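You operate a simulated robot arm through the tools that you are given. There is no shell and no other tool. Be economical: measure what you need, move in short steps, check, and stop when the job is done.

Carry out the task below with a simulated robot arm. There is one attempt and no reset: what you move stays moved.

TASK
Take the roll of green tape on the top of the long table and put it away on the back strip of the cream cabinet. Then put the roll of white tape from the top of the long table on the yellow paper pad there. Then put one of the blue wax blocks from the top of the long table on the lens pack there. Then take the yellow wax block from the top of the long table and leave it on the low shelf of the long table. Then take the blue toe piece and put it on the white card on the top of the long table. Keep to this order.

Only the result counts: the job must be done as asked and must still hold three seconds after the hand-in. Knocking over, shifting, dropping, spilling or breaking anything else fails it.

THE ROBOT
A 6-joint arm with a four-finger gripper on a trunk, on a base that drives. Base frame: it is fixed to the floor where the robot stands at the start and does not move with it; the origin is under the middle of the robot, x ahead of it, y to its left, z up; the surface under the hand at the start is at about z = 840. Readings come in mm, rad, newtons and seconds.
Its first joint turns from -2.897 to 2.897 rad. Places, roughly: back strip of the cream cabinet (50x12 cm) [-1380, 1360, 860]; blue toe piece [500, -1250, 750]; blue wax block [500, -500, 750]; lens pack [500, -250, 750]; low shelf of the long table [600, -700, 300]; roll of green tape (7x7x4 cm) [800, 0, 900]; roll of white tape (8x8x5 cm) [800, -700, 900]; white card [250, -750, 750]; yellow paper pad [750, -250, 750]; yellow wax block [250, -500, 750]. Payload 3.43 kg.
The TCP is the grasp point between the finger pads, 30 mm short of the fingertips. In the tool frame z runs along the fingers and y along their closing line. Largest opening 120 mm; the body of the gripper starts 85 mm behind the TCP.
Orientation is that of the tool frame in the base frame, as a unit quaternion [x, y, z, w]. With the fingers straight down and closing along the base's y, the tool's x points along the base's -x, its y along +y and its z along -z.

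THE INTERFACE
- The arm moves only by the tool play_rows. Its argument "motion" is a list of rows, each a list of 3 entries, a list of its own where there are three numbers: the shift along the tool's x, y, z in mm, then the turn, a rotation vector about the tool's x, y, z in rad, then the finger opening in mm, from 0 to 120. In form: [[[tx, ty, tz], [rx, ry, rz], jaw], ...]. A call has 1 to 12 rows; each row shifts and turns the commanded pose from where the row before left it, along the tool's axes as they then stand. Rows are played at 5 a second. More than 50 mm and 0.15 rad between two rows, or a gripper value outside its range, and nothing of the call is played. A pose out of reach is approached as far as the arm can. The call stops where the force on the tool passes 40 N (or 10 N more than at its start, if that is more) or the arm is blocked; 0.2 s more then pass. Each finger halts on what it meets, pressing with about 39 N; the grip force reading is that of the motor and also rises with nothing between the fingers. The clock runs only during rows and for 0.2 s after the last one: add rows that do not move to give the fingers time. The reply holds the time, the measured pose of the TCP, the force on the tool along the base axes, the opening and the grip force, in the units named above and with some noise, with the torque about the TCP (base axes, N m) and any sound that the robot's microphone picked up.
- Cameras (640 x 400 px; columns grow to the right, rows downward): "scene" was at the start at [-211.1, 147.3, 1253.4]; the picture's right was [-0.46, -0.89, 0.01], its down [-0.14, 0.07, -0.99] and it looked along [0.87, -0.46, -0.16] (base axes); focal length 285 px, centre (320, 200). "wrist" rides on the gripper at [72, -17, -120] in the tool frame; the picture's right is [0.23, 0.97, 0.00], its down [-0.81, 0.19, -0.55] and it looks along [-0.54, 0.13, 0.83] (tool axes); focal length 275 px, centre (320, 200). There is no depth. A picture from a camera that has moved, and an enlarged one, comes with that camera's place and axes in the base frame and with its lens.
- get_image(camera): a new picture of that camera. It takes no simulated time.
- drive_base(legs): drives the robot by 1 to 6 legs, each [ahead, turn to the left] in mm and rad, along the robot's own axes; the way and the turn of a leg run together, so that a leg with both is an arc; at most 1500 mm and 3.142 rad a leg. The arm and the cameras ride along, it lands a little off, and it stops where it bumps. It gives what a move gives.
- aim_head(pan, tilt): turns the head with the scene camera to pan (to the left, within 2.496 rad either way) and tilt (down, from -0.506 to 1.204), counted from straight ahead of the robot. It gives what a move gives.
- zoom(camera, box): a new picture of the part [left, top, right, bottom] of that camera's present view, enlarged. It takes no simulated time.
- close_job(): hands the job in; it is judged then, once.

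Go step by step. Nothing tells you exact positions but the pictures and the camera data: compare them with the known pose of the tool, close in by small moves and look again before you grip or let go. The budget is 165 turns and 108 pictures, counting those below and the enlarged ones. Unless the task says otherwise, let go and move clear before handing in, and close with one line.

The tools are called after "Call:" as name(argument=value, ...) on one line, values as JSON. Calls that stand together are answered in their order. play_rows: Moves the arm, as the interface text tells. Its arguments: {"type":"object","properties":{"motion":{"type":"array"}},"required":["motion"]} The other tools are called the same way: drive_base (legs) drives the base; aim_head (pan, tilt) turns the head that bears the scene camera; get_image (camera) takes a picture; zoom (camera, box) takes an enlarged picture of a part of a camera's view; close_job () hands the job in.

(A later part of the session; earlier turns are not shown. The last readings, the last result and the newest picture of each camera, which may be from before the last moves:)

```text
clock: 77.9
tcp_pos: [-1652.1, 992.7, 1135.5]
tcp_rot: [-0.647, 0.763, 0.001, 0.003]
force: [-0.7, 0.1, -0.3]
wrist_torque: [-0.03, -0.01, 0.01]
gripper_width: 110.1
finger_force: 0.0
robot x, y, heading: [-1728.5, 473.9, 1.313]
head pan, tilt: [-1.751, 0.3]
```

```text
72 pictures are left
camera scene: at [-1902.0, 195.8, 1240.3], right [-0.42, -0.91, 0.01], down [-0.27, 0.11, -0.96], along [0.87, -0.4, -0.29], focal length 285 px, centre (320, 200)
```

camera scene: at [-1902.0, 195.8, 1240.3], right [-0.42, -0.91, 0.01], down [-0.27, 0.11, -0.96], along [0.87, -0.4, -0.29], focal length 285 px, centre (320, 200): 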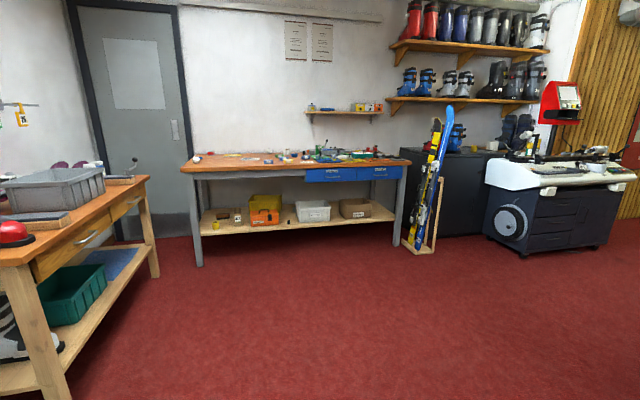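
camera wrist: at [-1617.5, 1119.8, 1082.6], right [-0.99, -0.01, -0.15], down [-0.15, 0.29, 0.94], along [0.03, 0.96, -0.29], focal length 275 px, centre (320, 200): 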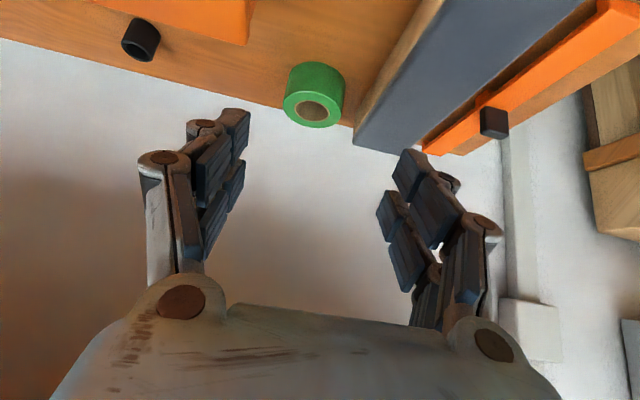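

The floor between is free. I turn and drive to a place before the long table at about (−153, −244), facing it squarely.

Call:
drive_base(legs=[[0, -0.9], [0, -0.84], [900, 0], [831, 0], [0, 0.222]])

Call:
aim_head(pan=-0.1, tilt=0.4)

Call:
get_image(camera="scene")

```text
clock: 92.7
tcp_pos: [388.7, -228.4, 1132.9]
tcp_rot: [0.034, 0.999, -0.002, 0.003]
force: [0.4, -0.6, -0.1]
wrist_torque: [0.01, 0.0, -0.01]
gripper_width: 110.0
finger_force: 0.1
robot x, y, heading: [-135.7, -204.8, -0.158]
head pan, tilt: [-1.751, 0.3]
```

```text
clock: 94.3
tcp_pos: [375.6, -225.1, 1142.3]
tcp_rot: [0.034, 0.999, -0.003, 0.01]
force: [1.0, 0.1, -0.4]
wrist_torque: [-0.01, 0.0, -0.03]
gripper_width: 109.9
finger_force: 0.0
robot x, y, heading: [-136.6, -204.2, -0.158]
head pan, tilt: [-0.099, 0.4]
```

```text
71 pictures are left
camera scene: at [-308.7, 9.2, 1229.6], right [-0.26, -0.97, 0.0], down [-0.39, 0.1, -0.92], along [0.89, -0.24, -0.4], focal length 285 px, centre (320, 200)
```

scene: 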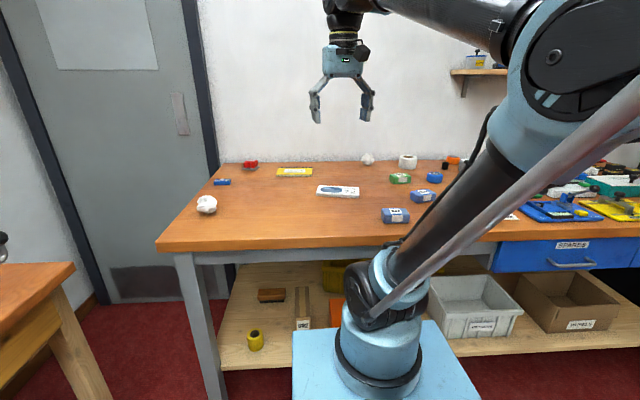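

I'm at the long table. The white tape lies near (830, −718); I bring the hand above it.

Call:
play_rows(motion=[[[-33, -33, 9], [0, 0.014, 0], 110], [[-33, -33, 9], [0, 0, 0], 110], [[-33, -33, 9], [0, 0, 0], 110], [[-33, -33, 9], [0, 0, 0], 110], [[-33, -33, 9], [0, 0, 0], 110], [[-33, -33, 9], [0, 0, 0], 110], [[-33, -33, 9], [0, 0, 0], 110], [[-33, -33, 9], [0, 0, 0], 110], [[-33, -33, 9], [0, 0, 0], 110], [[-33, -33, 9], [0, 0, 0], 110], [[-33, -33, 9], [0, 0, 0], 120], [[-33, -33, 9], [0, 0, 0], 120]])

Call:
get_image(camera="wrist")

```text
clock: 97.0
tcp_pos: [741.5, -648.4, 1037.6]
tcp_rot: [0.034, 0.999, -0.003, 0.003]
force: [-1.2, 1.3, 0.7]
wrist_torque: [-0.03, -0.08, 0.01]
gripper_width: 119.9
finger_force: 0.0
robot x, y, heading: [-139.4, -201.6, -0.156]
head pan, tilt: [-0.099, 0.4]
```

```text
70 pictures are left
camera wrist: at [667.2, -659.4, 1155.3], right [-0.16, 0.99, -0.01], down [0.82, 0.14, 0.56], along [0.55, 0.09, -0.83], focal length 275 px, centre (320, 200)
```

wrist: 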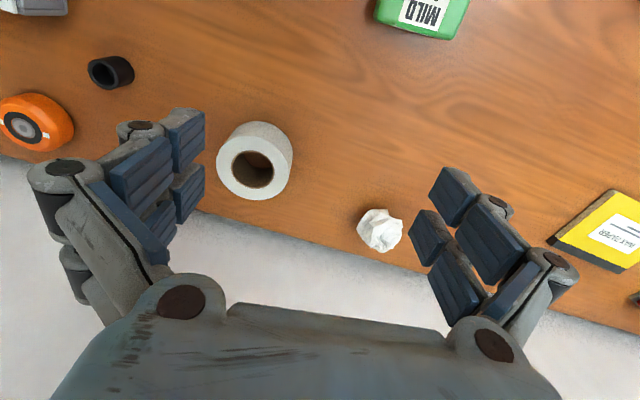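

The white tape's centre works out at (813.5, −709). I move over it and descend to z≈915.

Call:
play_rows(motion=[[[-38, -27.6, 10], [0, 0, 0], 120], [[-38, -27.6, 10], [0, 0, 0], 120], [[0, 0, 40], [0, 0, 0], 120], [[0, 0, 40], [0, 0, 0], 120], [[0, 0, 20], [0, 0, 0], 120], [[0, 0, 0], [0, 0, 0], 120]])

Call:
get_image(camera="wrist")

```text
clock: 98.3
tcp_pos: [816.3, -707.9, 917.3]
tcp_rot: [0.034, 0.999, -0.003, 0.002]
force: [0.5, -0.1, 0.2]
wrist_torque: [0.0, 0.04, 0.0]
gripper_width: 120.2
finger_force: 0.0
robot x, y, heading: [-139.5, -202.6, -0.162]
head pan, tilt: [-0.099, 0.4]
```

```text
69 pictures are left
camera wrist: at [741.6, -720.0, 1036.5], right [-0.16, 0.99, -0.01], down [0.82, 0.14, 0.56], along [0.55, 0.09, -0.83], focal length 275 px, centre (320, 200)
```

wrist: 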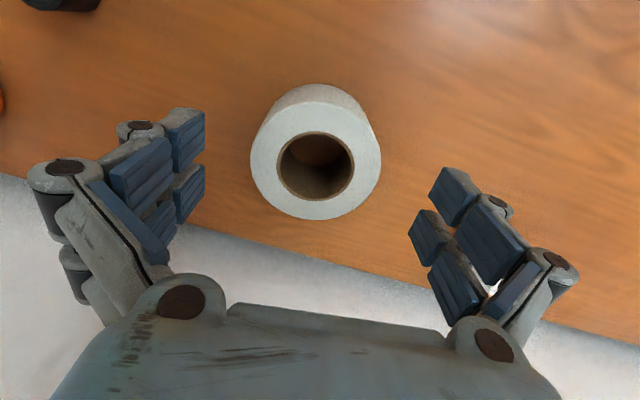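

Centred. Down to z≈880 and close.

Call:
play_rows(motion=[[[0, -2, 18], [0, 0, 0], 120], [[0, 0, 18], [0, 0, 0], 120], [[0, 0, 0], [0, 0, 0], 100], [[0, 0, 0], [0, 0, 0], 80], [[0, 0, 0], [0, 0, 0], 65], [[0, 0, 0], [0, 0, 0], 60], [[0, 0, 0], [0, 0, 0], 60]])

Call:
play_rows(motion=[[[0, 0, -15], [0, 0, 0], 60], [[0, 0, -35], [0, 0, 0], 60], [[0, 0, -40], [0, 0, 0], 60], [[0, 40, -15], [0, 0, 0], 60], [[0, 48, 0], [0, 0, 0], 60], [[0, 48, 0], [0, 0, 0], 60], [[0, 48, 0], [0, 0, 0], 60], [[0, 48, 0], [0, 0, 0], 60], [[0, 48, 0], [0, 0, 0], 60], [[0, 48, 0], [0, 0, 0], 60], [[0, 48, 0], [0, 0, 0], 60], [[0, 48, 0], [0, 0, 0], 60]])

Call:
get_image(camera="wrist")

```text
clock: 100.0
tcp_pos: [815.4, -710.9, 883.4]
tcp_rot: [0.034, 0.999, -0.003, 0.003]
force: [0.5, -0.4, 1.8]
wrist_torque: [-0.09, -0.02, 0.03]
gripper_width: 78.3
finger_force: 38.9
robot x, y, heading: [-134.7, -203.2, -0.162]
head pan, tilt: [-0.099, 0.4]
```

```text
clock: 102.5
tcp_pos: [844.7, -286.1, 986.1]
tcp_rot: [0.036, 0.999, -0.002, 0.002]
force: [-0.3, -0.6, -1.2]
wrist_torque: [0.02, 0.01, 0.01]
gripper_width: 78.3
finger_force: 38.7
robot x, y, heading: [-136.3, -198.0, -0.157]
head pan, tilt: [-0.099, 0.4]
```

```text
68 pictures are left
camera wrist: at [770.1, -298.0, 1104.1], right [-0.16, 0.99, -0.01], down [0.82, 0.14, 0.56], along [0.55, 0.09, -0.83], focal length 275 px, centre (320, 200)
```

wrist: 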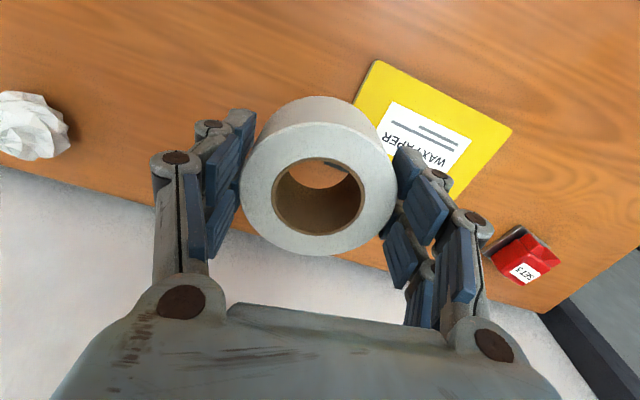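

The white tape is held. The pad's centre is at (862, −188); I move over it and lower to z≈915.

Call:
play_rows(motion=[[[-5, 49, 0], [0, 0, 0], 60], [[-5, 49, 0], [0, 0, 0], 60], [[0, 0, 35], [0, 0, 0], 60], [[0, 0, 30], [0, 0, 0], 60], [[0, 0, 0], [0, 0, 0], 60]])

Call:
get_image(camera="wrist")

Call:
zoom(camera="scene", box=[220, 110, 420, 220])

```text
clock: 103.8
tcp_pos: [863.2, -190.1, 920.3]
tcp_rot: [0.035, 0.999, -0.003, 0.002]
force: [0.2, -0.2, -1.1]
wrist_torque: [-0.02, 0.0, 0.01]
gripper_width: 78.3
finger_force: 38.9
robot x, y, heading: [-137.0, -203.3, -0.161]
head pan, tilt: [-0.099, 0.4]
```

```text
67 pictures are left
camera wrist: at [788.7, -201.3, 1039.2], right [-0.16, 0.99, -0.01], down [0.82, 0.14, 0.56], along [0.55, 0.09, -0.83], focal length 275 px, centre (320, 200)
```

wrist: 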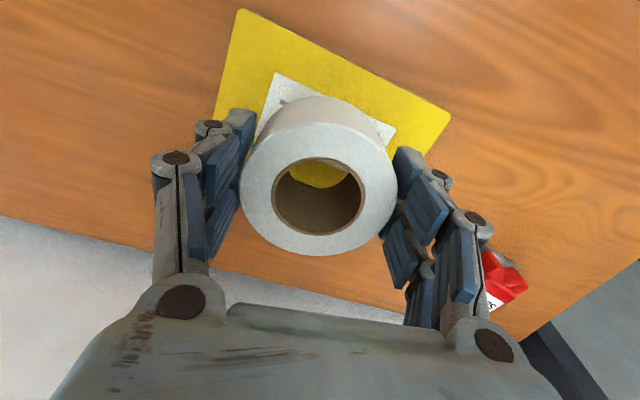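

```text
3.20 times, centred on (320, 165) of scene
camera zoom: at [-308.4, 9.2, 1229.7], right [-0.26, -0.97, 0.0], down [-0.39, 0.1, -0.92], along [0.89, -0.23, -0.4], focal length 911 px, centre (320, 312)
```

zoom: 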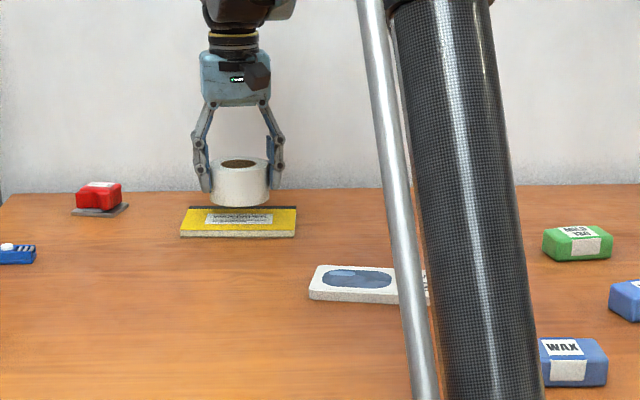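

Good alignment. I lower gently, watching for contact.

Call:
play_rows(motion=[[[0, 0, 10], [0, 0, 0], 60], [[0, 0, 4], [0, 0, 0], 60], [[0, 0, 3], [0, 0, 0], 60], [[0, 0, 0], [0, 0, 0], 60]])

Call:
zoom(camera="scene", box=[260, 145, 320, 190])

```text
clock: 104.8
tcp_pos: [862.3, -191.1, 903.3]
tcp_rot: [0.033, 0.999, -0.003, 0.003]
force: [0.5, 0.0, -0.5]
wrist_torque: [0.0, 0.02, 0.02]
gripper_width: 78.4
finger_force: 38.9
robot x, y, heading: [-142.1, -198.7, -0.162]
head pan, tilt: [-0.099, 0.4]
```

```text
8.89 times, centred on (290, 168) of scene
camera zoom: at [-308.4, 9.2, 1229.7], right [-0.26, -0.97, 0.0], down [-0.39, 0.1, -0.92], along [0.89, -0.23, -0.4], focal length 2530 px, centre (587, 489)
```

zoom: 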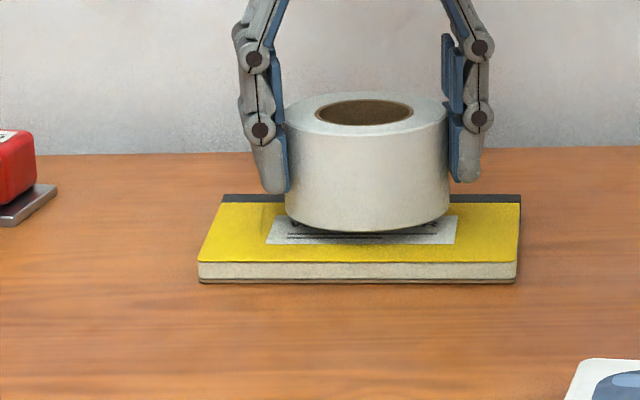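

About 8 mm remain. I lower the rest in 2 mm steps.

Call:
play_rows(motion=[[[0, 0, 3], [0, 0, 0], 60], [[0, 0, 2], [0, 0, 0], 60], [[0, 0, 1], [0, 0, 0], 60], [[0, 0, 1], [0, 0, 0], 60], [[0, 0, 0], [0, 0, 0], 60]])

```text
clock: 106.0
tcp_pos: [862.7, -191.2, 895.8]
tcp_rot: [0.034, 0.999, -0.003, 0.003]
force: [0.4, -1.3, -0.1]
wrist_torque: [0.03, 0.0, 0.02]
gripper_width: 78.2
finger_force: 39.3
robot x, y, heading: [-138.4, -200.4, -0.155]
head pan, tilt: [-0.099, 0.4]
```

Call:
play_rows(motion=[[[0, 0, 1], [0, 0, 0], 60], [[0, 0, 1], [0, 0, 0], 60], [[0, 0, 0], [0, 0, 0], 60]])

Call:
zoom(camera="scene", box=[260, 145, 320, 190])

```text
clock: 106.8
tcp_pos: [861.4, -190.9, 895.7]
tcp_rot: [0.035, 0.999, -0.003, 0.003]
force: [9.7, -3.1, 24.1]
wrist_torque: [0.21, -0.23, -0.1]
gripper_width: 78.3
finger_force: 38.6
robot x, y, heading: [-141.9, -200.1, -0.163]
head pan, tilt: [-0.099, 0.4]
```

```text
8.89 times, centred on (290, 168) of scene
camera zoom: at [-309.2, 9.1, 1229.6], right [-0.26, -0.97, 0.0], down [-0.39, 0.1, -0.92], along [0.89, -0.23, -0.4], focal length 2530 px, centre (587, 489)
```

zoom: 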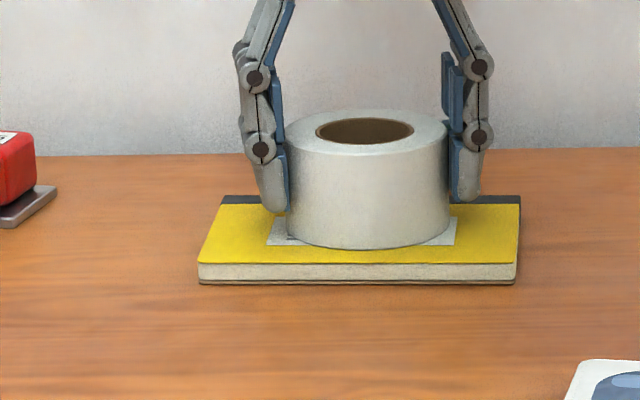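

In contact and centred on the pad. I relieve 1 mm, open and lift away.

Call:
play_rows(motion=[[[0, 0, -1.5], [0, 0, 0], 60], [[0, 0, 0], [0, 0, 0], 82], [[0, 0, 0], [0, 0, 0], 95], [[0, 0, 0], [0, 0, 0], 110], [[0, 0, 0], [0, 0, 0], 120], [[0, 0, -30], [0, 0, 0], 120], [[0, 0, -45], [0, 0, 0], 120], [[0, 0, -45], [0, 0, 0], 120], [[0, 0, -45], [0, 0, 0], 120], [[0, 0, 0], [0, 0, 0], 120]])

Call:
get_image(camera="wrist")

Call:
aim_head(pan=-0.5, tilt=0.4)

Call:
get_image(camera="scene")

```text
clock: 109.0
tcp_pos: [860.0, -189.7, 1059.7]
tcp_rot: [0.035, 0.999, -0.003, 0.003]
force: [0.4, -0.3, -0.6]
wrist_torque: [0.03, 0.01, -0.02]
gripper_width: 120.0
finger_force: 0.1
robot x, y, heading: [-136.9, -198.4, -0.16]
head pan, tilt: [-0.099, 0.4]
```

```text
63 pictures are left
camera wrist: at [786.0, -200.7, 1178.9], right [-0.16, 0.99, -0.01], down [0.82, 0.14, 0.56], along [0.55, 0.09, -0.83], focal length 275 px, centre (320, 200)
```

wrist: 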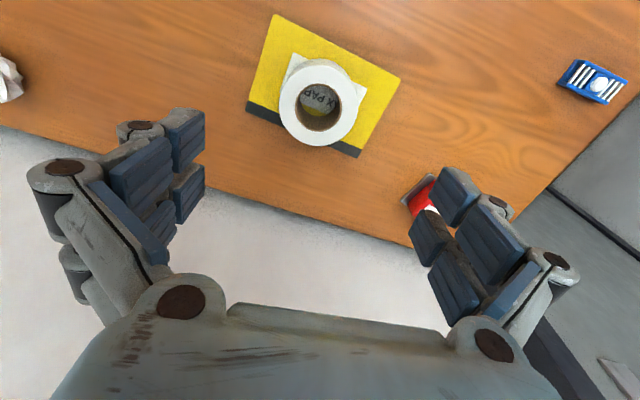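

```text
clock: 109.8
tcp_pos: [861.2, -189.4, 1060.2]
tcp_rot: [0.034, 0.999, -0.003, 0.003]
force: [-0.2, -0.5, 0.9]
wrist_torque: [0.02, -0.01, 0.0]
gripper_width: 119.9
finger_force: 0.1
robot x, y, heading: [-138.6, -201.4, -0.155]
head pan, tilt: [-0.499, 0.4]
```

```text
62 pictures are left
camera scene: at [-324.7, -23.7, 1229.8], right [-0.61, -0.79, 0.01], down [-0.32, 0.24, -0.92], along [0.72, -0.56, -0.4], focal length 285 px, centre (320, 200)
```

scene: 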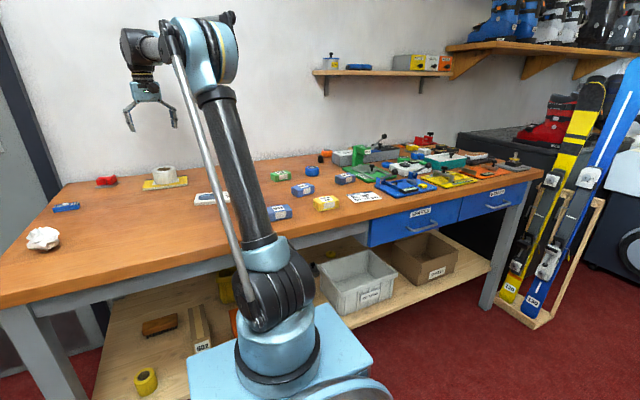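

White tape sits on the pad. Next I take the blue wax block near (452, −547); I move the hand above it to see its orientation.

Call:
play_rows(motion=[[[36, -32, 0], [0, 0, 0], 120], [[36, -32, 0], [0, 0, 0], 120], [[36, -32, 0], [0, 0, 0], 120], [[36, -32, 0], [0, 0, 0], 120], [[36, -32, 0], [0, 0, 0], 120], [[36, -32, 0], [0, 0, 0], 120], [[36, -32, 0], [0, 0, 0], 120], [[36, -32, 0], [0, 0, 0], 120], [[36, -32, 0], [0, 0, 0], 120], [[36, -32, 0], [0, 0, 0], 120], [[36, -32, 0], [0, 0, 0], 120], [[30, -28, 0], [0, 0, 0], 120]])

Call:
get_image(camera="wrist")

```text
clock: 112.4
tcp_pos: [410.1, -540.8, 1057.8]
tcp_rot: [0.034, 0.999, -0.002, 0.003]
force: [0.3, -0.2, 0.0]
wrist_torque: [0.03, 0.02, 0.0]
gripper_width: 120.1
finger_force: 0.0
robot x, y, heading: [-133.6, -200.0, -0.153]
head pan, tilt: [-0.499, 0.4]
```

```text
61 pictures are left
camera wrist: at [335.0, -553.2, 1177.0], right [-0.16, 0.99, -0.01], down [0.82, 0.14, 0.56], along [0.55, 0.09, -0.83], focal length 275 px, centre (320, 200)
```

wrist: 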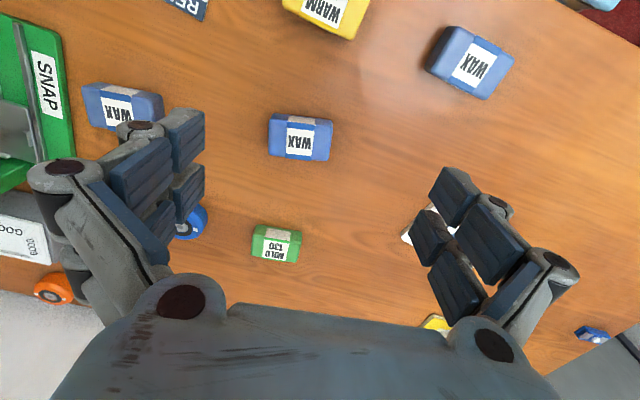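

Block at about (453, −558), long side nearly along y (~73 mm). I centre over it, turn slightly and lower for a closer look.

Call:
play_rows(motion=[[[-22, -7, 20], [0, 0, 0], 120], [[-22, -7, 30], [0, 0, 0], 120], [[0, 0, 30], [0, 0, -0.1], 120], [[0, 0, 30], [0, 0, 0], 120], [[0, 0, 0], [0, 0, 0], 120]])

Call:
get_image(camera="wrist")

```text
clock: 113.6
tcp_pos: [453.6, -559.4, 947.8]
tcp_rot: [-0.015, 1.0, -0.003, 0.003]
force: [0.4, 0.7, 0.9]
wrist_torque: [-0.01, 0.0, -0.03]
gripper_width: 120.0
finger_force: 0.1
robot x, y, heading: [-141.4, -202.5, -0.161]
head pan, tilt: [-0.499, 0.4]
```

```text
60 pictures are left
camera wrist: at [380.8, -576.4, 1066.6], right [-0.26, 0.97, -0.01], down [0.8, 0.22, 0.56], along [0.54, 0.14, -0.83], focal length 275 px, centre (320, 200)
```

wrist: 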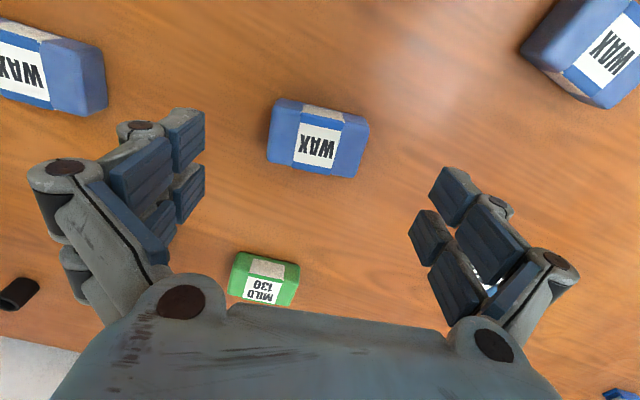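

Aligned. The block's centre is about (460, −559); I descend to z≈877 and close.

Call:
play_rows(motion=[[[-6, 0, 35], [0, 0, 0], 120], [[0, 0, 35], [0, 0, 0], 120], [[0, 0, 0], [0, 0, 0], 100], [[0, 0, 0], [0, 0, 0], 80], [[0, 0, 0], [0, 0, 0], 60], [[0, 0, 0], [0, 0, 0], 50], [[0, 0, 0], [0, 0, 0], 50]])

Call:
get_image(camera="wrist")

```text
clock: 115.2
tcp_pos: [459.9, -559.5, 878.8]
tcp_rot: [-0.016, 1.0, -0.003, 0.002]
force: [1.0, 0.1, 0.1]
wrist_torque: [-0.04, 0.02, 0.03]
gripper_width: 74.4
finger_force: 38.9
robot x, y, heading: [-136.9, -201.9, -0.158]
head pan, tilt: [-0.499, 0.4]
```

```text
59 pictures are left
camera wrist: at [386.5, -577.5, 997.8], right [-0.26, 0.97, -0.01], down [0.8, 0.22, 0.56], along [0.54, 0.14, -0.83], focal length 275 px, centre (320, 200)
```

wrist: 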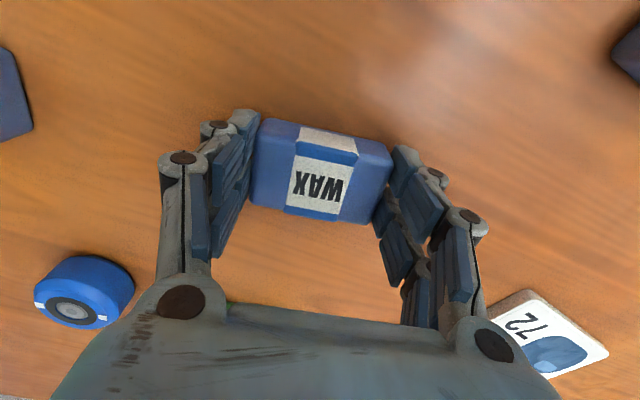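

Held at 74 mm. I lift and carry it toward the lens pack near (608, −293).

Call:
play_rows(motion=[[[0, 0, -20], [0, 0, 0], 50], [[0, 0, -40], [0, 0, 0], 50], [[0, 0, -45], [0, 0, 0], 50], [[-26, 42, 0], [0, 0, 0], 50], [[-26, 42, 0], [0, 0, 0], 50], [[-26, 42, 0], [0, 0, 0], 50], [[-20, 30, 0], [0, 0, 0], 50], [[0, 0, 0], [0, 0, 0], 50]])

Call:
get_image(camera="wrist")

```text
clock: 117.0
tcp_pos: [551.9, -398.8, 985.6]
tcp_rot: [-0.016, 1.0, -0.003, 0.003]
force: [0.9, -0.2, -1.2]
wrist_torque: [0.01, -0.01, -0.02]
gripper_width: 74.4
finger_force: 39.0
robot x, y, heading: [-139.0, -204.6, -0.159]
head pan, tilt: [-0.499, 0.4]
```

```text
58 pictures are left
camera wrist: at [480.0, -417.7, 1104.9], right [-0.26, 0.97, -0.01], down [0.8, 0.22, 0.56], along [0.54, 0.14, -0.83], focal length 275 px, centre (320, 200)
```

wrist: 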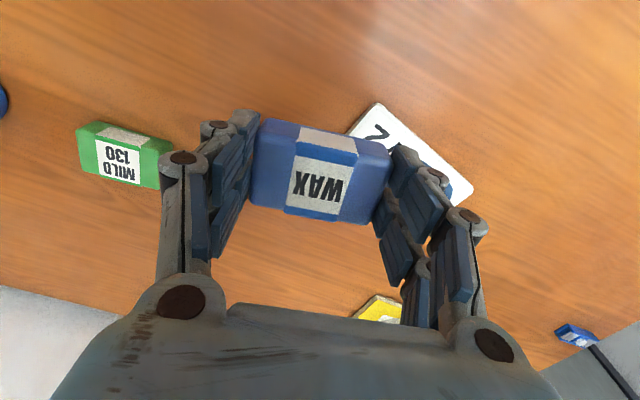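

The lens pack's centre is about (594, −303), its long side turned clockwise. I move over it and turn the block to match.

Call:
play_rows(motion=[[[-22, 43, 0], [0, 0, 0], 50], [[-23, 43, 0], [0, 0, 0], 50], [[0, 8.6, 0], [0, 0, 0.14], 50], [[0, 0, 0], [0, 0, 0.14], 50], [[0, 0, 0], [0, 0, 0.14], 50], [[0, 0, 30], [0, 0, 0], 50], [[0, 0, 20], [0, 0, 0], 50], [[0, 0, 0], [0, 0, 0], 50]])

Call:
get_image(camera="wrist")

Call:
zoom(camera="scene", box=[160, 130, 280, 230])

```text
clock: 118.8
tcp_pos: [595.4, -302.0, 933.8]
tcp_rot: [0.193, 0.981, -0.002, 0.003]
force: [0.9, -0.4, -1.0]
wrist_torque: [0.0, -0.01, -0.02]
gripper_width: 74.2
finger_force: 38.9
robot x, y, heading: [-136.2, -201.5, -0.16]
head pan, tilt: [-0.499, 0.4]
```

```text
57 pictures are left
camera wrist: at [519.7, -289.5, 1053.1], right [0.16, 0.99, 0.0], down [0.82, -0.13, 0.56], along [0.55, -0.09, -0.83], focal length 275 px, centre (320, 200)
```

wrist: 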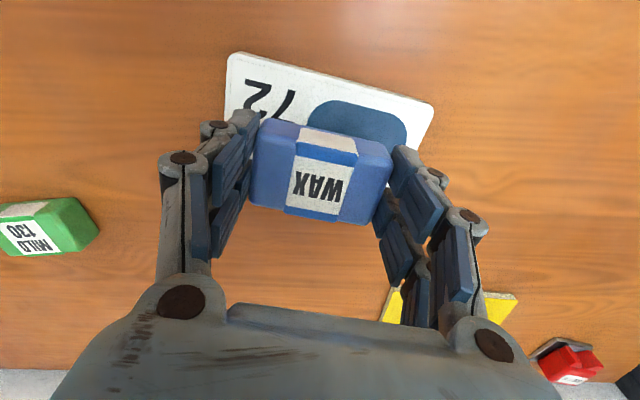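

```text
4.00 times, centred on (220, 180) of scene
camera zoom: at [-324.8, -23.8, 1229.8], right [-0.61, -0.79, 0.01], down [-0.32, 0.24, -0.92], along [0.72, -0.56, -0.4], focal length 1138 px, centre (720, 280)
```

zoom: 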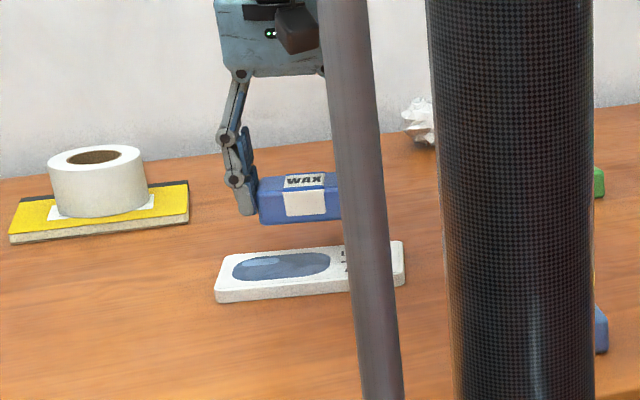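

Well placed. Lowering to just above the pack, then in small steps.

Call:
play_rows(motion=[[[0, 0, 15], [0, 0, 0], 50], [[0, 0, 15], [0, 0, 0], 50], [[0, 0, 3], [0, 0, 0], 50], [[0, 0, 2], [0, 0, 0], 50], [[0, 0, 2], [0, 0, 0], 50], [[0, 0, 0], [0, 0, 0], 50]])

Call:
zoom(camera="scene", box=[190, 165, 270, 215])

```text
clock: 120.2
tcp_pos: [594.9, -303.3, 896.4]
tcp_rot: [0.194, 0.981, -0.002, 0.003]
force: [0.6, 0.4, -0.1]
wrist_torque: [0.01, -0.02, 0.0]
gripper_width: 74.4
finger_force: 38.6
robot x, y, heading: [-134.8, -201.7, -0.163]
head pan, tilt: [-0.499, 0.4]
```

```text
8.00 times, centred on (230, 190) of scene
camera zoom: at [-324.8, -23.8, 1229.8], right [-0.61, -0.79, 0.01], down [-0.32, 0.24, -0.92], along [0.72, -0.56, -0.4], focal length 2277 px, centre (1040, 280)
```

zoom: 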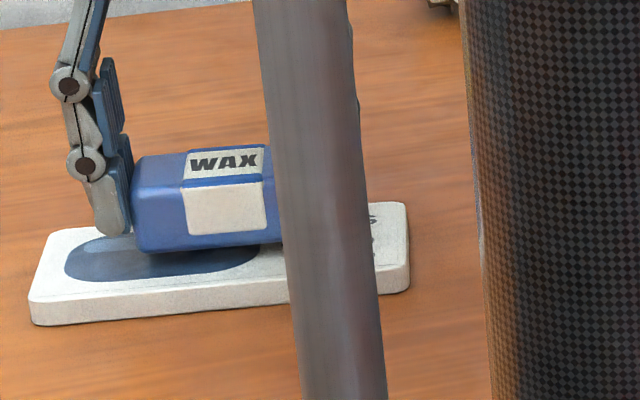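

Nearly touching; a few more millimetres in 1 mm steps.

Call:
play_rows(motion=[[[0, 0, 1], [0, 0, 0], 50], [[0, 0, 1], [0, 0, 0], 50], [[0, 0, 1], [0, 0, 0], 50], [[0, 0, 1], [0, 0, 0], 50], [[0, 0, 0], [0, 0, 0], 50]])

```text
clock: 121.4
tcp_pos: [593.3, -301.9, 894.4]
tcp_rot: [0.194, 0.981, -0.002, 0.003]
force: [-0.1, 0.4, -0.9]
wrist_torque: [0.01, 0.0, -0.01]
gripper_width: 74.4
finger_force: 39.3
robot x, y, heading: [-140.4, -202.7, -0.161]
head pan, tilt: [-0.499, 0.4]
```

Call:
play_rows(motion=[[[0, 0, 1], [0, 0, 0], 50], [[0, 0, 1], [0, 0, 0], 50], [[0, 0, 0], [0, 0, 0], 50]])

Call:
zoom(camera="scene", box=[190, 165, 270, 215])

```text
clock: 122.2
tcp_pos: [594.2, -303.7, 892.2]
tcp_rot: [0.193, 0.981, -0.002, 0.003]
force: [-0.2, 0.2, -1.6]
wrist_torque: [0.02, 0.02, -0.03]
gripper_width: 74.4
finger_force: 39.7
robot x, y, heading: [-139.8, -203.6, -0.16]
head pan, tilt: [-0.499, 0.4]
```

```text
8.00 times, centred on (230, 190) of scene
camera zoom: at [-324.8, -23.8, 1229.8], right [-0.61, -0.79, 0.01], down [-0.32, 0.24, -0.92], along [0.72, -0.56, -0.4], focal length 2277 px, centre (1040, 280)
```

zoom: 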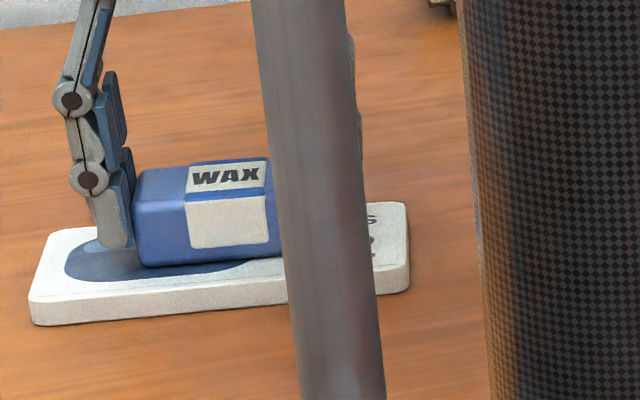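

Call:
play_rows(motion=[[[0, 0, 1], [0, 0, 0], 50], [[0, 0, 1], [0, 0, 0], 50], [[0, 0, 0], [0, 0, 0], 50]])

```text
clock: 123.0
tcp_pos: [593.6, -304.1, 890.2]
tcp_rot: [0.194, 0.981, -0.002, 0.003]
force: [0.3, -3.0, 31.9]
wrist_torque: [-0.04, 0.07, 0.02]
gripper_width: 74.5
finger_force: 39.8
robot x, y, heading: [-140.8, -202.6, -0.162]
head pan, tilt: [-0.499, 0.4]
```

Touching now. I relieve slightly, open and lift.

Call:
play_rows(motion=[[[0, 0, -1], [0, 0, 0], 50], [[0, 0, 0], [0, 0, 0], 80], [[0, 0, 0], [0, 0, 0], 95], [[0, 0, 0], [0, 0, 0], 110], [[0, 0, 0], [0, 0, 0], 115], [[0, 0, -30], [0, 0, 0], 115], [[0, 0, -45], [0, 0, 0], 115], [[0, 0, -45], [0, 0, 0], 115], [[0, 0, -45], [0, 0, 0], 115], [[0, 0, 0], [0, 0, 0], 115]])

Call:
get_image(camera="wrist")

```text
clock: 125.2
tcp_pos: [594.3, -301.3, 1053.7]
tcp_rot: [0.194, 0.981, -0.002, 0.003]
force: [0.8, 0.4, -0.1]
wrist_torque: [0.01, -0.02, -0.01]
gripper_width: 114.9
finger_force: 0.0
robot x, y, heading: [-134.6, -201.6, -0.16]
head pan, tilt: [-0.499, 0.4]
```

```text
53 pictures are left
camera wrist: at [519.7, -289.2, 1172.8], right [0.16, 0.99, 0.0], down [0.82, -0.13, 0.56], along [0.55, -0.09, -0.83], focal length 275 px, centre (320, 200)
```

wrist: 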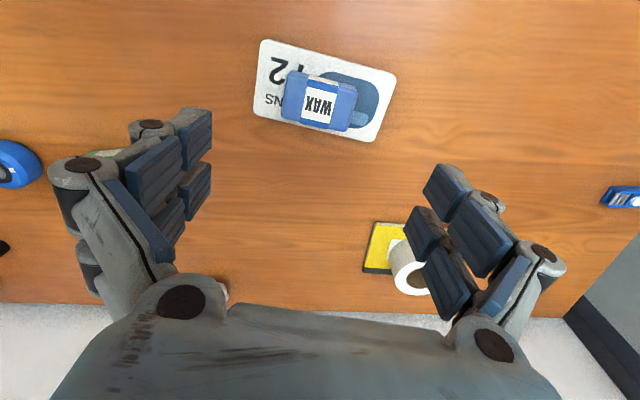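

The blue block lies on the lens pack. For the yellow block I need more distance, so I back off 250 mm and look at the table and the low shelf.

Call:
drive_base(legs=[[-250, 0]])

Call:
aim_head(pan=-0.25, tilt=0.45)

Call:
get_image(camera="scene")

Call:
get_image(camera="wrist")

```text
clock: 127.1
tcp_pos: [344.8, -261.4, 1053.0]
tcp_rot: [0.195, 0.981, -0.003, 0.003]
force: [0.7, 0.1, 0.3]
wrist_torque: [-0.01, -0.04, 0.01]
gripper_width: 114.6
finger_force: 0.2
robot x, y, heading: [-391.1, -164.2, -0.164]
head pan, tilt: [-0.499, 0.4]
```

```text
clock: 127.8
tcp_pos: [332.0, -261.9, 1061.8]
tcp_rot: [0.193, 0.981, -0.002, 0.009]
force: [0.5, -0.8, -0.4]
wrist_torque: [-0.03, -0.03, -0.03]
gripper_width: 115.0
finger_force: 0.1
robot x, y, heading: [-391.2, -161.2, -0.161]
head pan, tilt: [-0.25, 0.45]
```

```text
52 pictures are left
camera scene: at [-563.3, 36.7, 1225.1], right [-0.4, -0.92, 0.0], down [-0.41, 0.18, -0.89], along [0.82, -0.36, -0.45], focal length 285 px, centre (320, 200)
```

scene: 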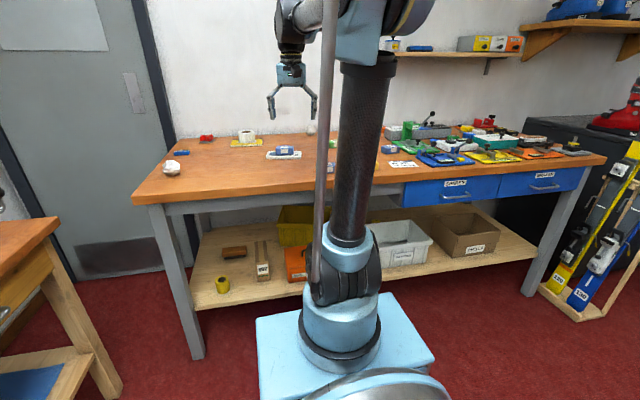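

```text
51 pictures are left
camera wrist: at [255.7, -247.7, 1180.3], right [0.16, 0.99, 0.0], down [0.81, -0.13, 0.57], along [0.56, -0.09, -0.82], focal length 275 px, centre (320, 200)
```

wrist: 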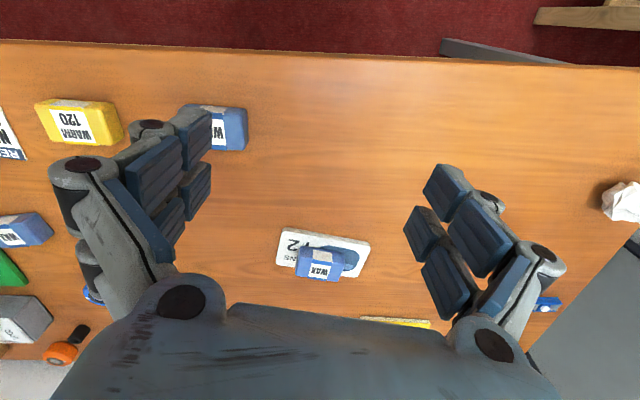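

The yellow block is near (320, −532). For the low shelf (z≈300) I must choose a free spot, so I zoom on its left part.

Call:
zoom(camera="scene", box=[170, 220, 320, 315])

Call:
zoom(camera="scene", box=[370, 200, 560, 300])

```text
4.21 times, centred on (245, 268) of scene
camera zoom: at [-563.3, 36.7, 1225.1], right [-0.4, -0.92, 0.0], down [-0.41, 0.18, -0.89], along [0.82, -0.36, -0.45], focal length 1198 px, centre (636, -84)
```

zoom: 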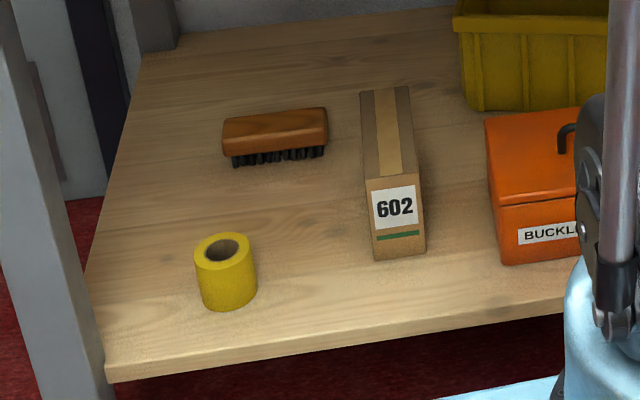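

```text
3.37 times, centred on (465, 250) of scene
camera zoom: at [-563.3, 36.7, 1225.1], right [-0.4, -0.92, 0.0], down [-0.41, 0.18, -0.89], along [0.82, -0.36, -0.45], focal length 959 px, centre (-168, 32)
```

zoom: 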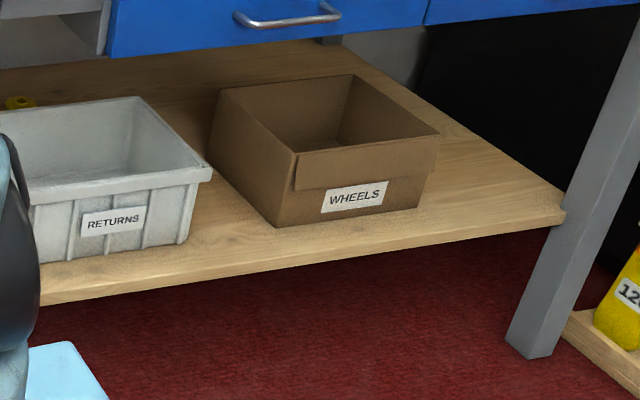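

There is a free strip at the shelf's front, between the yellow roll and the BUCKLES box, at about (426, −63, 300). It needs a tilted hand, so I'll pick the yellow block tilted 45°. First I look at it from above.

Call:
play_rows(motion=[[[-10, -43, 8], [0, 0.015, 0], 115], [[-10, -43, 8], [0, 0, 0], 115], [[-10, -43, 8], [0, 0, 0], 115], [[-10, -43, 8], [0, 0, 0], 115], [[-10, -43, 8], [0, 0, 0], 115], [[-10, -43, 8], [0, 0, -0.11], 115], [[0, 0, 0], [0, 0, -0.12], 120], [[0, 0, 0], [0, 0, 0], 120]])

Call:
get_image(camera="wrist")

```text
clock: 129.6
tcp_pos: [288.9, -522.5, 1013.9]
tcp_rot: [0.079, 0.997, -0.002, 0.002]
force: [0.6, -0.1, -0.8]
wrist_torque: [-0.02, 0.01, 0.01]
gripper_width: 120.1
finger_force: 0.1
robot x, y, heading: [-388.3, -161.8, -0.158]
head pan, tilt: [-0.25, 0.45]
```

```text
48 pictures are left
camera wrist: at [214.3, -527.9, 1132.9], right [-0.07, 1.0, 0.0], down [0.83, 0.06, 0.56], along [0.55, 0.04, -0.83], focal length 275 px, centre (320, 200)
```

wrist: 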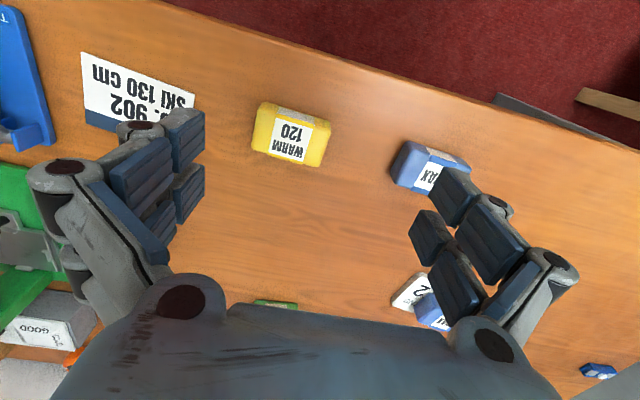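

The block's centre is (313, −549) and its long side is turned, so the hand yaw should be −0.23. I move back of it and tilt 45°.

Call:
play_rows(motion=[[[0, 0, 10], [0, 0, 0.07], 120], [[28, -10, 20], [0, 0, 0], 120], [[28, -10.7, 20], [0, 0, 0], 120], [[0, 0, 0], [0, -0.131, 0], 120], [[0, 0, 0], [0, -0.131, 0], 120], [[0, 0, 0], [0, -0.131, 0], 120], [[0, 0, 0], [0, -0.131, 0], 120], [[0, 0, 0], [0, -0.131, 0], 120], [[0, 0, 0], [0, -0.13, 0], 120], [[0, 0, 0], [0, 0, 0], 120]])

Call:
get_image(camera="wrist")

```text
clock: 131.8
tcp_pos: [230.5, -529.3, 963.9]
tcp_rot: [0.106, 0.917, -0.045, 0.383]
force: [1.0, -0.3, 0.8]
wrist_torque: [-0.01, -0.02, 0.02]
gripper_width: 120.1
finger_force: 0.2
robot x, y, heading: [-389.0, -159.6, -0.162]
head pan, tilt: [-0.25, 0.45]
```

```text
47 pictures are left
camera wrist: at [92.8, -513.8, 997.1], right [0.06, 0.98, -0.16], down [0.22, 0.15, 0.96], along [0.97, -0.1, -0.2], focal length 275 px, centre (320, 200)
```

wrist: 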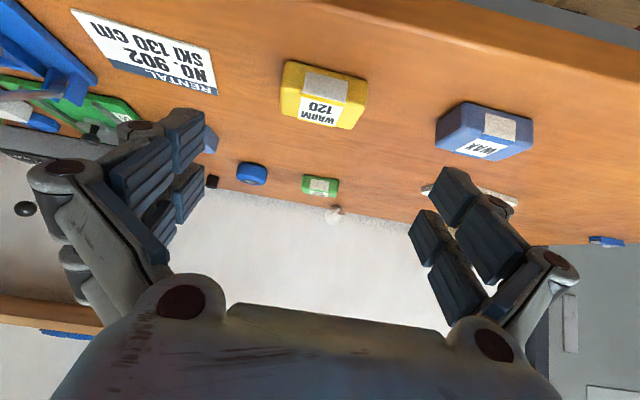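

Lined up. I approach along the finger line, first 85 mm.

Call:
play_rows(motion=[[[10, 0, 0], [0, 0, 0], 120], [[0, 0, 40], [0, 0, 0], 120], [[0, 0, 45], [0, 0, 0], 120], [[0, 0, 0], [0, 0, 0], 120]])

Call:
get_image(camera="wrist")

```text
clock: 132.8
tcp_pos: [284.2, -541.5, 894.0]
tcp_rot: [0.105, 0.917, -0.044, 0.382]
force: [-0.7, -0.3, -0.3]
wrist_torque: [0.0, 0.02, 0.01]
gripper_width: 119.8
finger_force: 0.0
robot x, y, heading: [-387.0, -160.1, -0.16]
head pan, tilt: [-0.25, 0.45]
```

```text
46 pictures are left
camera wrist: at [145.6, -526.6, 926.9], right [0.06, 0.98, -0.16], down [0.22, 0.15, 0.96], along [0.97, -0.1, -0.21], focal length 275 px, centre (320, 200)
```

wrist: 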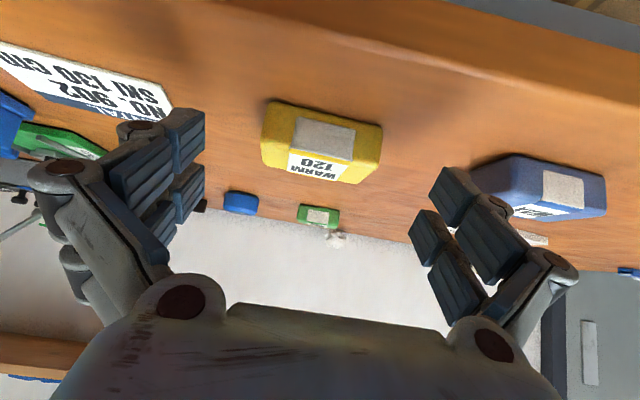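

Block 1 keeps clear of the finger. Last 25 mm, then close.

Call:
play_rows(motion=[[[0, 0, 13], [0, 0, 0], 120], [[-1, 0, 12], [0, 0, 0], 120], [[0, 0, 0], [0, 0, 0], 105], [[0, 0, 0], [0, 0, 0], 90], [[0, 0, 0], [0, 0, 0], 75], [[0, 0, 0], [0, 0, 0], 60], [[0, 0, 0], [0, 0, 0], 50], [[0, 0, 0], [0, 0, 0], 50]])

Call:
get_image(camera="wrist")

```text
clock: 134.6
tcp_pos: [300.0, -544.0, 879.1]
tcp_rot: [0.106, 0.917, -0.044, 0.382]
force: [-0.3, 0.2, 2.3]
wrist_torque: [-0.01, -0.06, 0.02]
gripper_width: 74.3
finger_force: 39.1
robot x, y, heading: [-389.7, -162.2, -0.161]
head pan, tilt: [-0.25, 0.45]
```

```text
45 pictures are left
camera wrist: at [162.4, -530.4, 912.1], right [0.06, 0.98, -0.16], down [0.22, 0.15, 0.96], along [0.97, -0.1, -0.21], focal length 275 px, centre (320, 200)
```

wrist: 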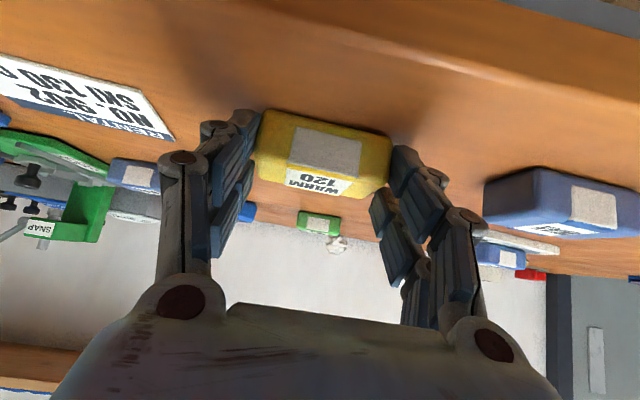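

Gripped at 74 mm. I lift it 190 mm straight up.

Call:
play_rows(motion=[[[-7, 0, -7], [0, 0, 0], 50], [[-28, 0, -28], [0, 0, 0], 50], [[-32, 0, -32], [0, 0, 0], 50], [[-32, 0, -32], [0, 0, 0], 50], [[-32, 0, -32], [0, 0, 0], 50], [[0, 0, 0], [0, 0, 0], 50]])

Call:
get_image(camera="wrist")

```text
clock: 136.0
tcp_pos: [296.8, -545.6, 1065.6]
tcp_rot: [0.106, 0.917, -0.045, 0.382]
force: [-0.3, 0.7, -0.7]
wrist_torque: [0.0, -0.01, -0.01]
gripper_width: 74.4
finger_force: 39.3
robot x, y, heading: [-389.2, -160.1, -0.164]
head pan, tilt: [-0.25, 0.45]
```

```text
44 pictures are left
camera wrist: at [159.9, -529.7, 1099.3], right [0.06, 0.98, -0.16], down [0.22, 0.15, 0.96], along [0.97, -0.1, -0.21], focal length 275 px, centre (320, 200)
```

wrist: 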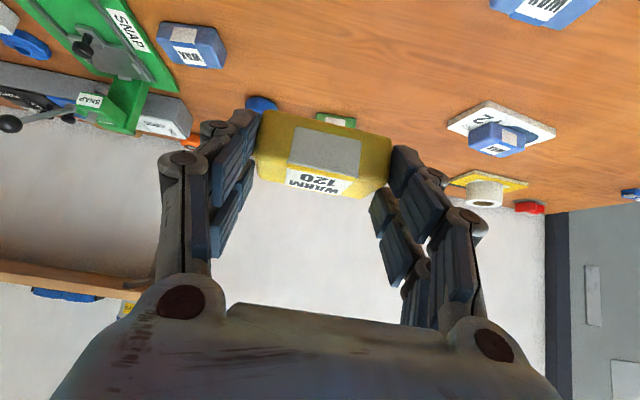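

Held flat. Now I drive back to about (−729, 96), giving the arm room to reach under the table top.

Call:
drive_base(legs=[[0, -0.481], [-426, 0], [0, 0.509]])

Call:
aim_head(pan=-0.1, tilt=0.45)

Call:
get_image(camera="scene")

```text
clock: 141.8
tcp_pos: [-33.1, -266.6, 1065.7]
tcp_rot: [0.09, 0.919, -0.038, 0.382]
force: [-0.2, 0.6, -1.5]
wrist_torque: [0.02, 0.03, 0.02]
gripper_width: 74.4
finger_force: 38.9
robot x, y, heading: [-734.8, 88.2, -0.12]
head pan, tilt: [-0.25, 0.45]
```

```text
clock: 142.5
tcp_pos: [-45.4, -264.0, 1073.6]
tcp_rot: [0.089, 0.916, -0.039, 0.388]
force: [-0.1, 0.2, 0.1]
wrist_torque: [0.0, 0.03, 0.0]
gripper_width: 74.4
finger_force: 38.9
robot x, y, heading: [-733.5, 87.1, -0.127]
head pan, tilt: [-0.099, 0.45]
```

```text
43 pictures are left
camera scene: at [-911.0, 291.9, 1225.0], right [-0.22, -0.97, 0.0], down [-0.44, 0.1, -0.89], along [0.87, -0.2, -0.45], focal length 285 px, centre (320, 200)
```

scene: 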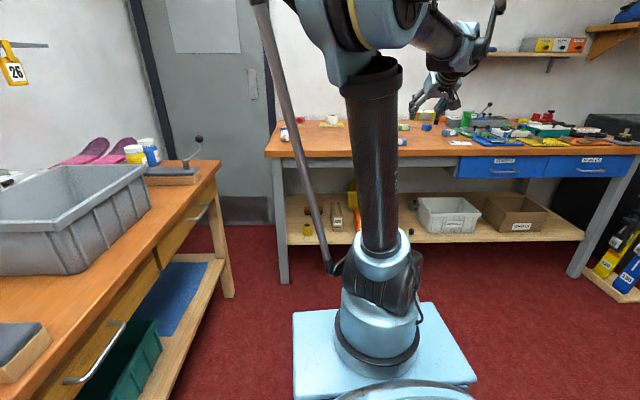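

Plenty of room. I bring the hand in front of the shelf spot, still high and outside the table edge.

Call:
play_rows(motion=[[[-17.2, 41.4, 17.7], [0, 0.009, 0], 50], [[-17.2, 41.4, 17.7], [0, 0, 0], 50], [[-17.2, 41.4, 17.7], [0, 0, 0], 50], [[-17.2, 41.4, 17.7], [0, 0, 0], 50], [[-17.2, 41.4, 17.7], [0, 0, 0], 50], [[-17.2, 41.4, 17.7], [0, 0, 0], 50], [[-17.2, 41.4, 17.7], [0, 0, 0], 50], [[0, 0, 0], [0, 0, 0], 50]])

Call:
get_image(camera="scene")

```text
clock: 144.3
tcp_pos: [181.2, -15.7, 1071.4]
tcp_rot: [0.09, 0.918, -0.038, 0.384]
force: [-0.2, 0.0, -1.0]
wrist_torque: [-0.02, 0.01, -0.01]
gripper_width: 74.3
finger_force: 38.8
robot x, y, heading: [-735.5, 85.3, -0.129]
head pan, tilt: [-0.099, 0.45]
```

```text
42 pictures are left
camera scene: at [-910.9, 292.2, 1225.0], right [-0.22, -0.97, 0.0], down [-0.44, 0.1, -0.89], along [0.87, -0.2, -0.45], focal length 285 px, centre (320, 200)
```

scene: 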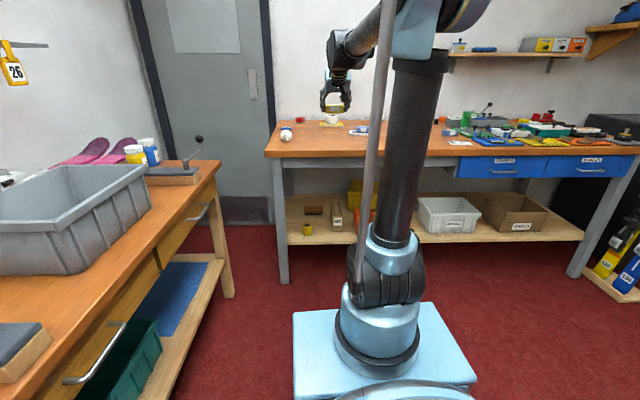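

Now straight down in front of the table, outside its edge.

Call:
play_rows(motion=[[[32, 0, 31.6], [0, 0, 0], 50], [[32, 0, 31.6], [0, 0, 0], 50], [[32, 0, 31.6], [0, 0, 0], 50], [[32, 0, 31.6], [0, 0, 0], 50], [[32, 0, 31.6], [0, 0, 0], 50], [[32, 0, 31.6], [0, 0, 0], 50], [[32, 0, 31.6], [0, 0, 0], 50], [[32, 0, 31.6], [0, 0, 0], 50], [[32, 0, 31.6], [0, 0, 0], 50], [[32, 0, 31.6], [0, 0, 0], 50]])

Call:
get_image(camera="scene")

Call:
get_image(camera="wrist")

```text
clock: 146.5
tcp_pos: [178.8, -15.1, 622.7]
tcp_rot: [0.09, 0.918, -0.037, 0.384]
force: [0.2, 0.7, -0.9]
wrist_torque: [0.03, 0.0, 0.01]
gripper_width: 74.5
finger_force: 39.0
robot x, y, heading: [-730.2, 87.2, -0.122]
head pan, tilt: [-0.099, 0.45]
```

```text
41 pictures are left
camera scene: at [-911.0, 292.2, 1225.0], right [-0.22, -0.97, 0.0], down [-0.44, 0.1, -0.89], along [0.87, -0.2, -0.45], focal length 285 px, centre (320, 200)
```

scene: 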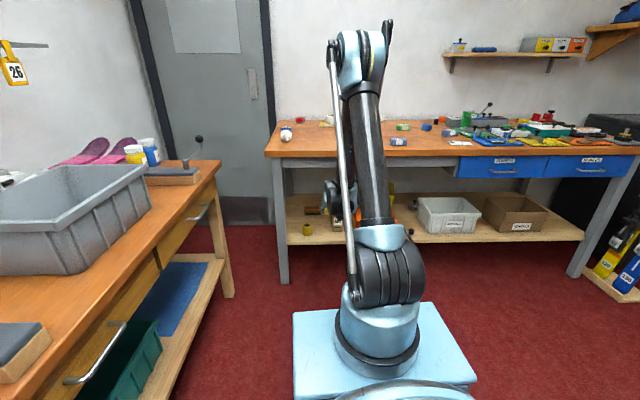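

```text
40 pictures are left
camera wrist: at [40.8, -4.6, 654.9], right [0.03, 0.99, -0.16], down [0.21, 0.15, 0.97], along [0.98, -0.06, -0.2], focal length 275 px, centre (320, 200)
```

wrist: 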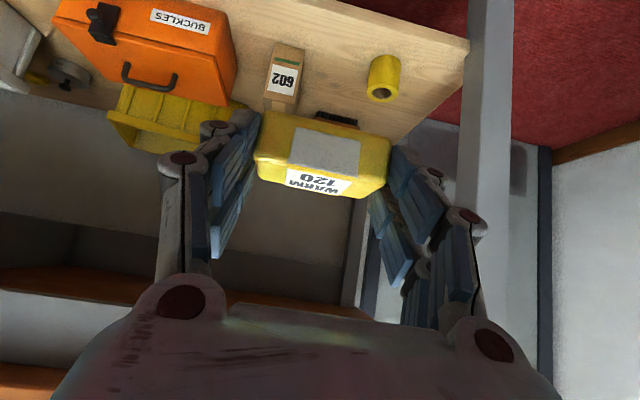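

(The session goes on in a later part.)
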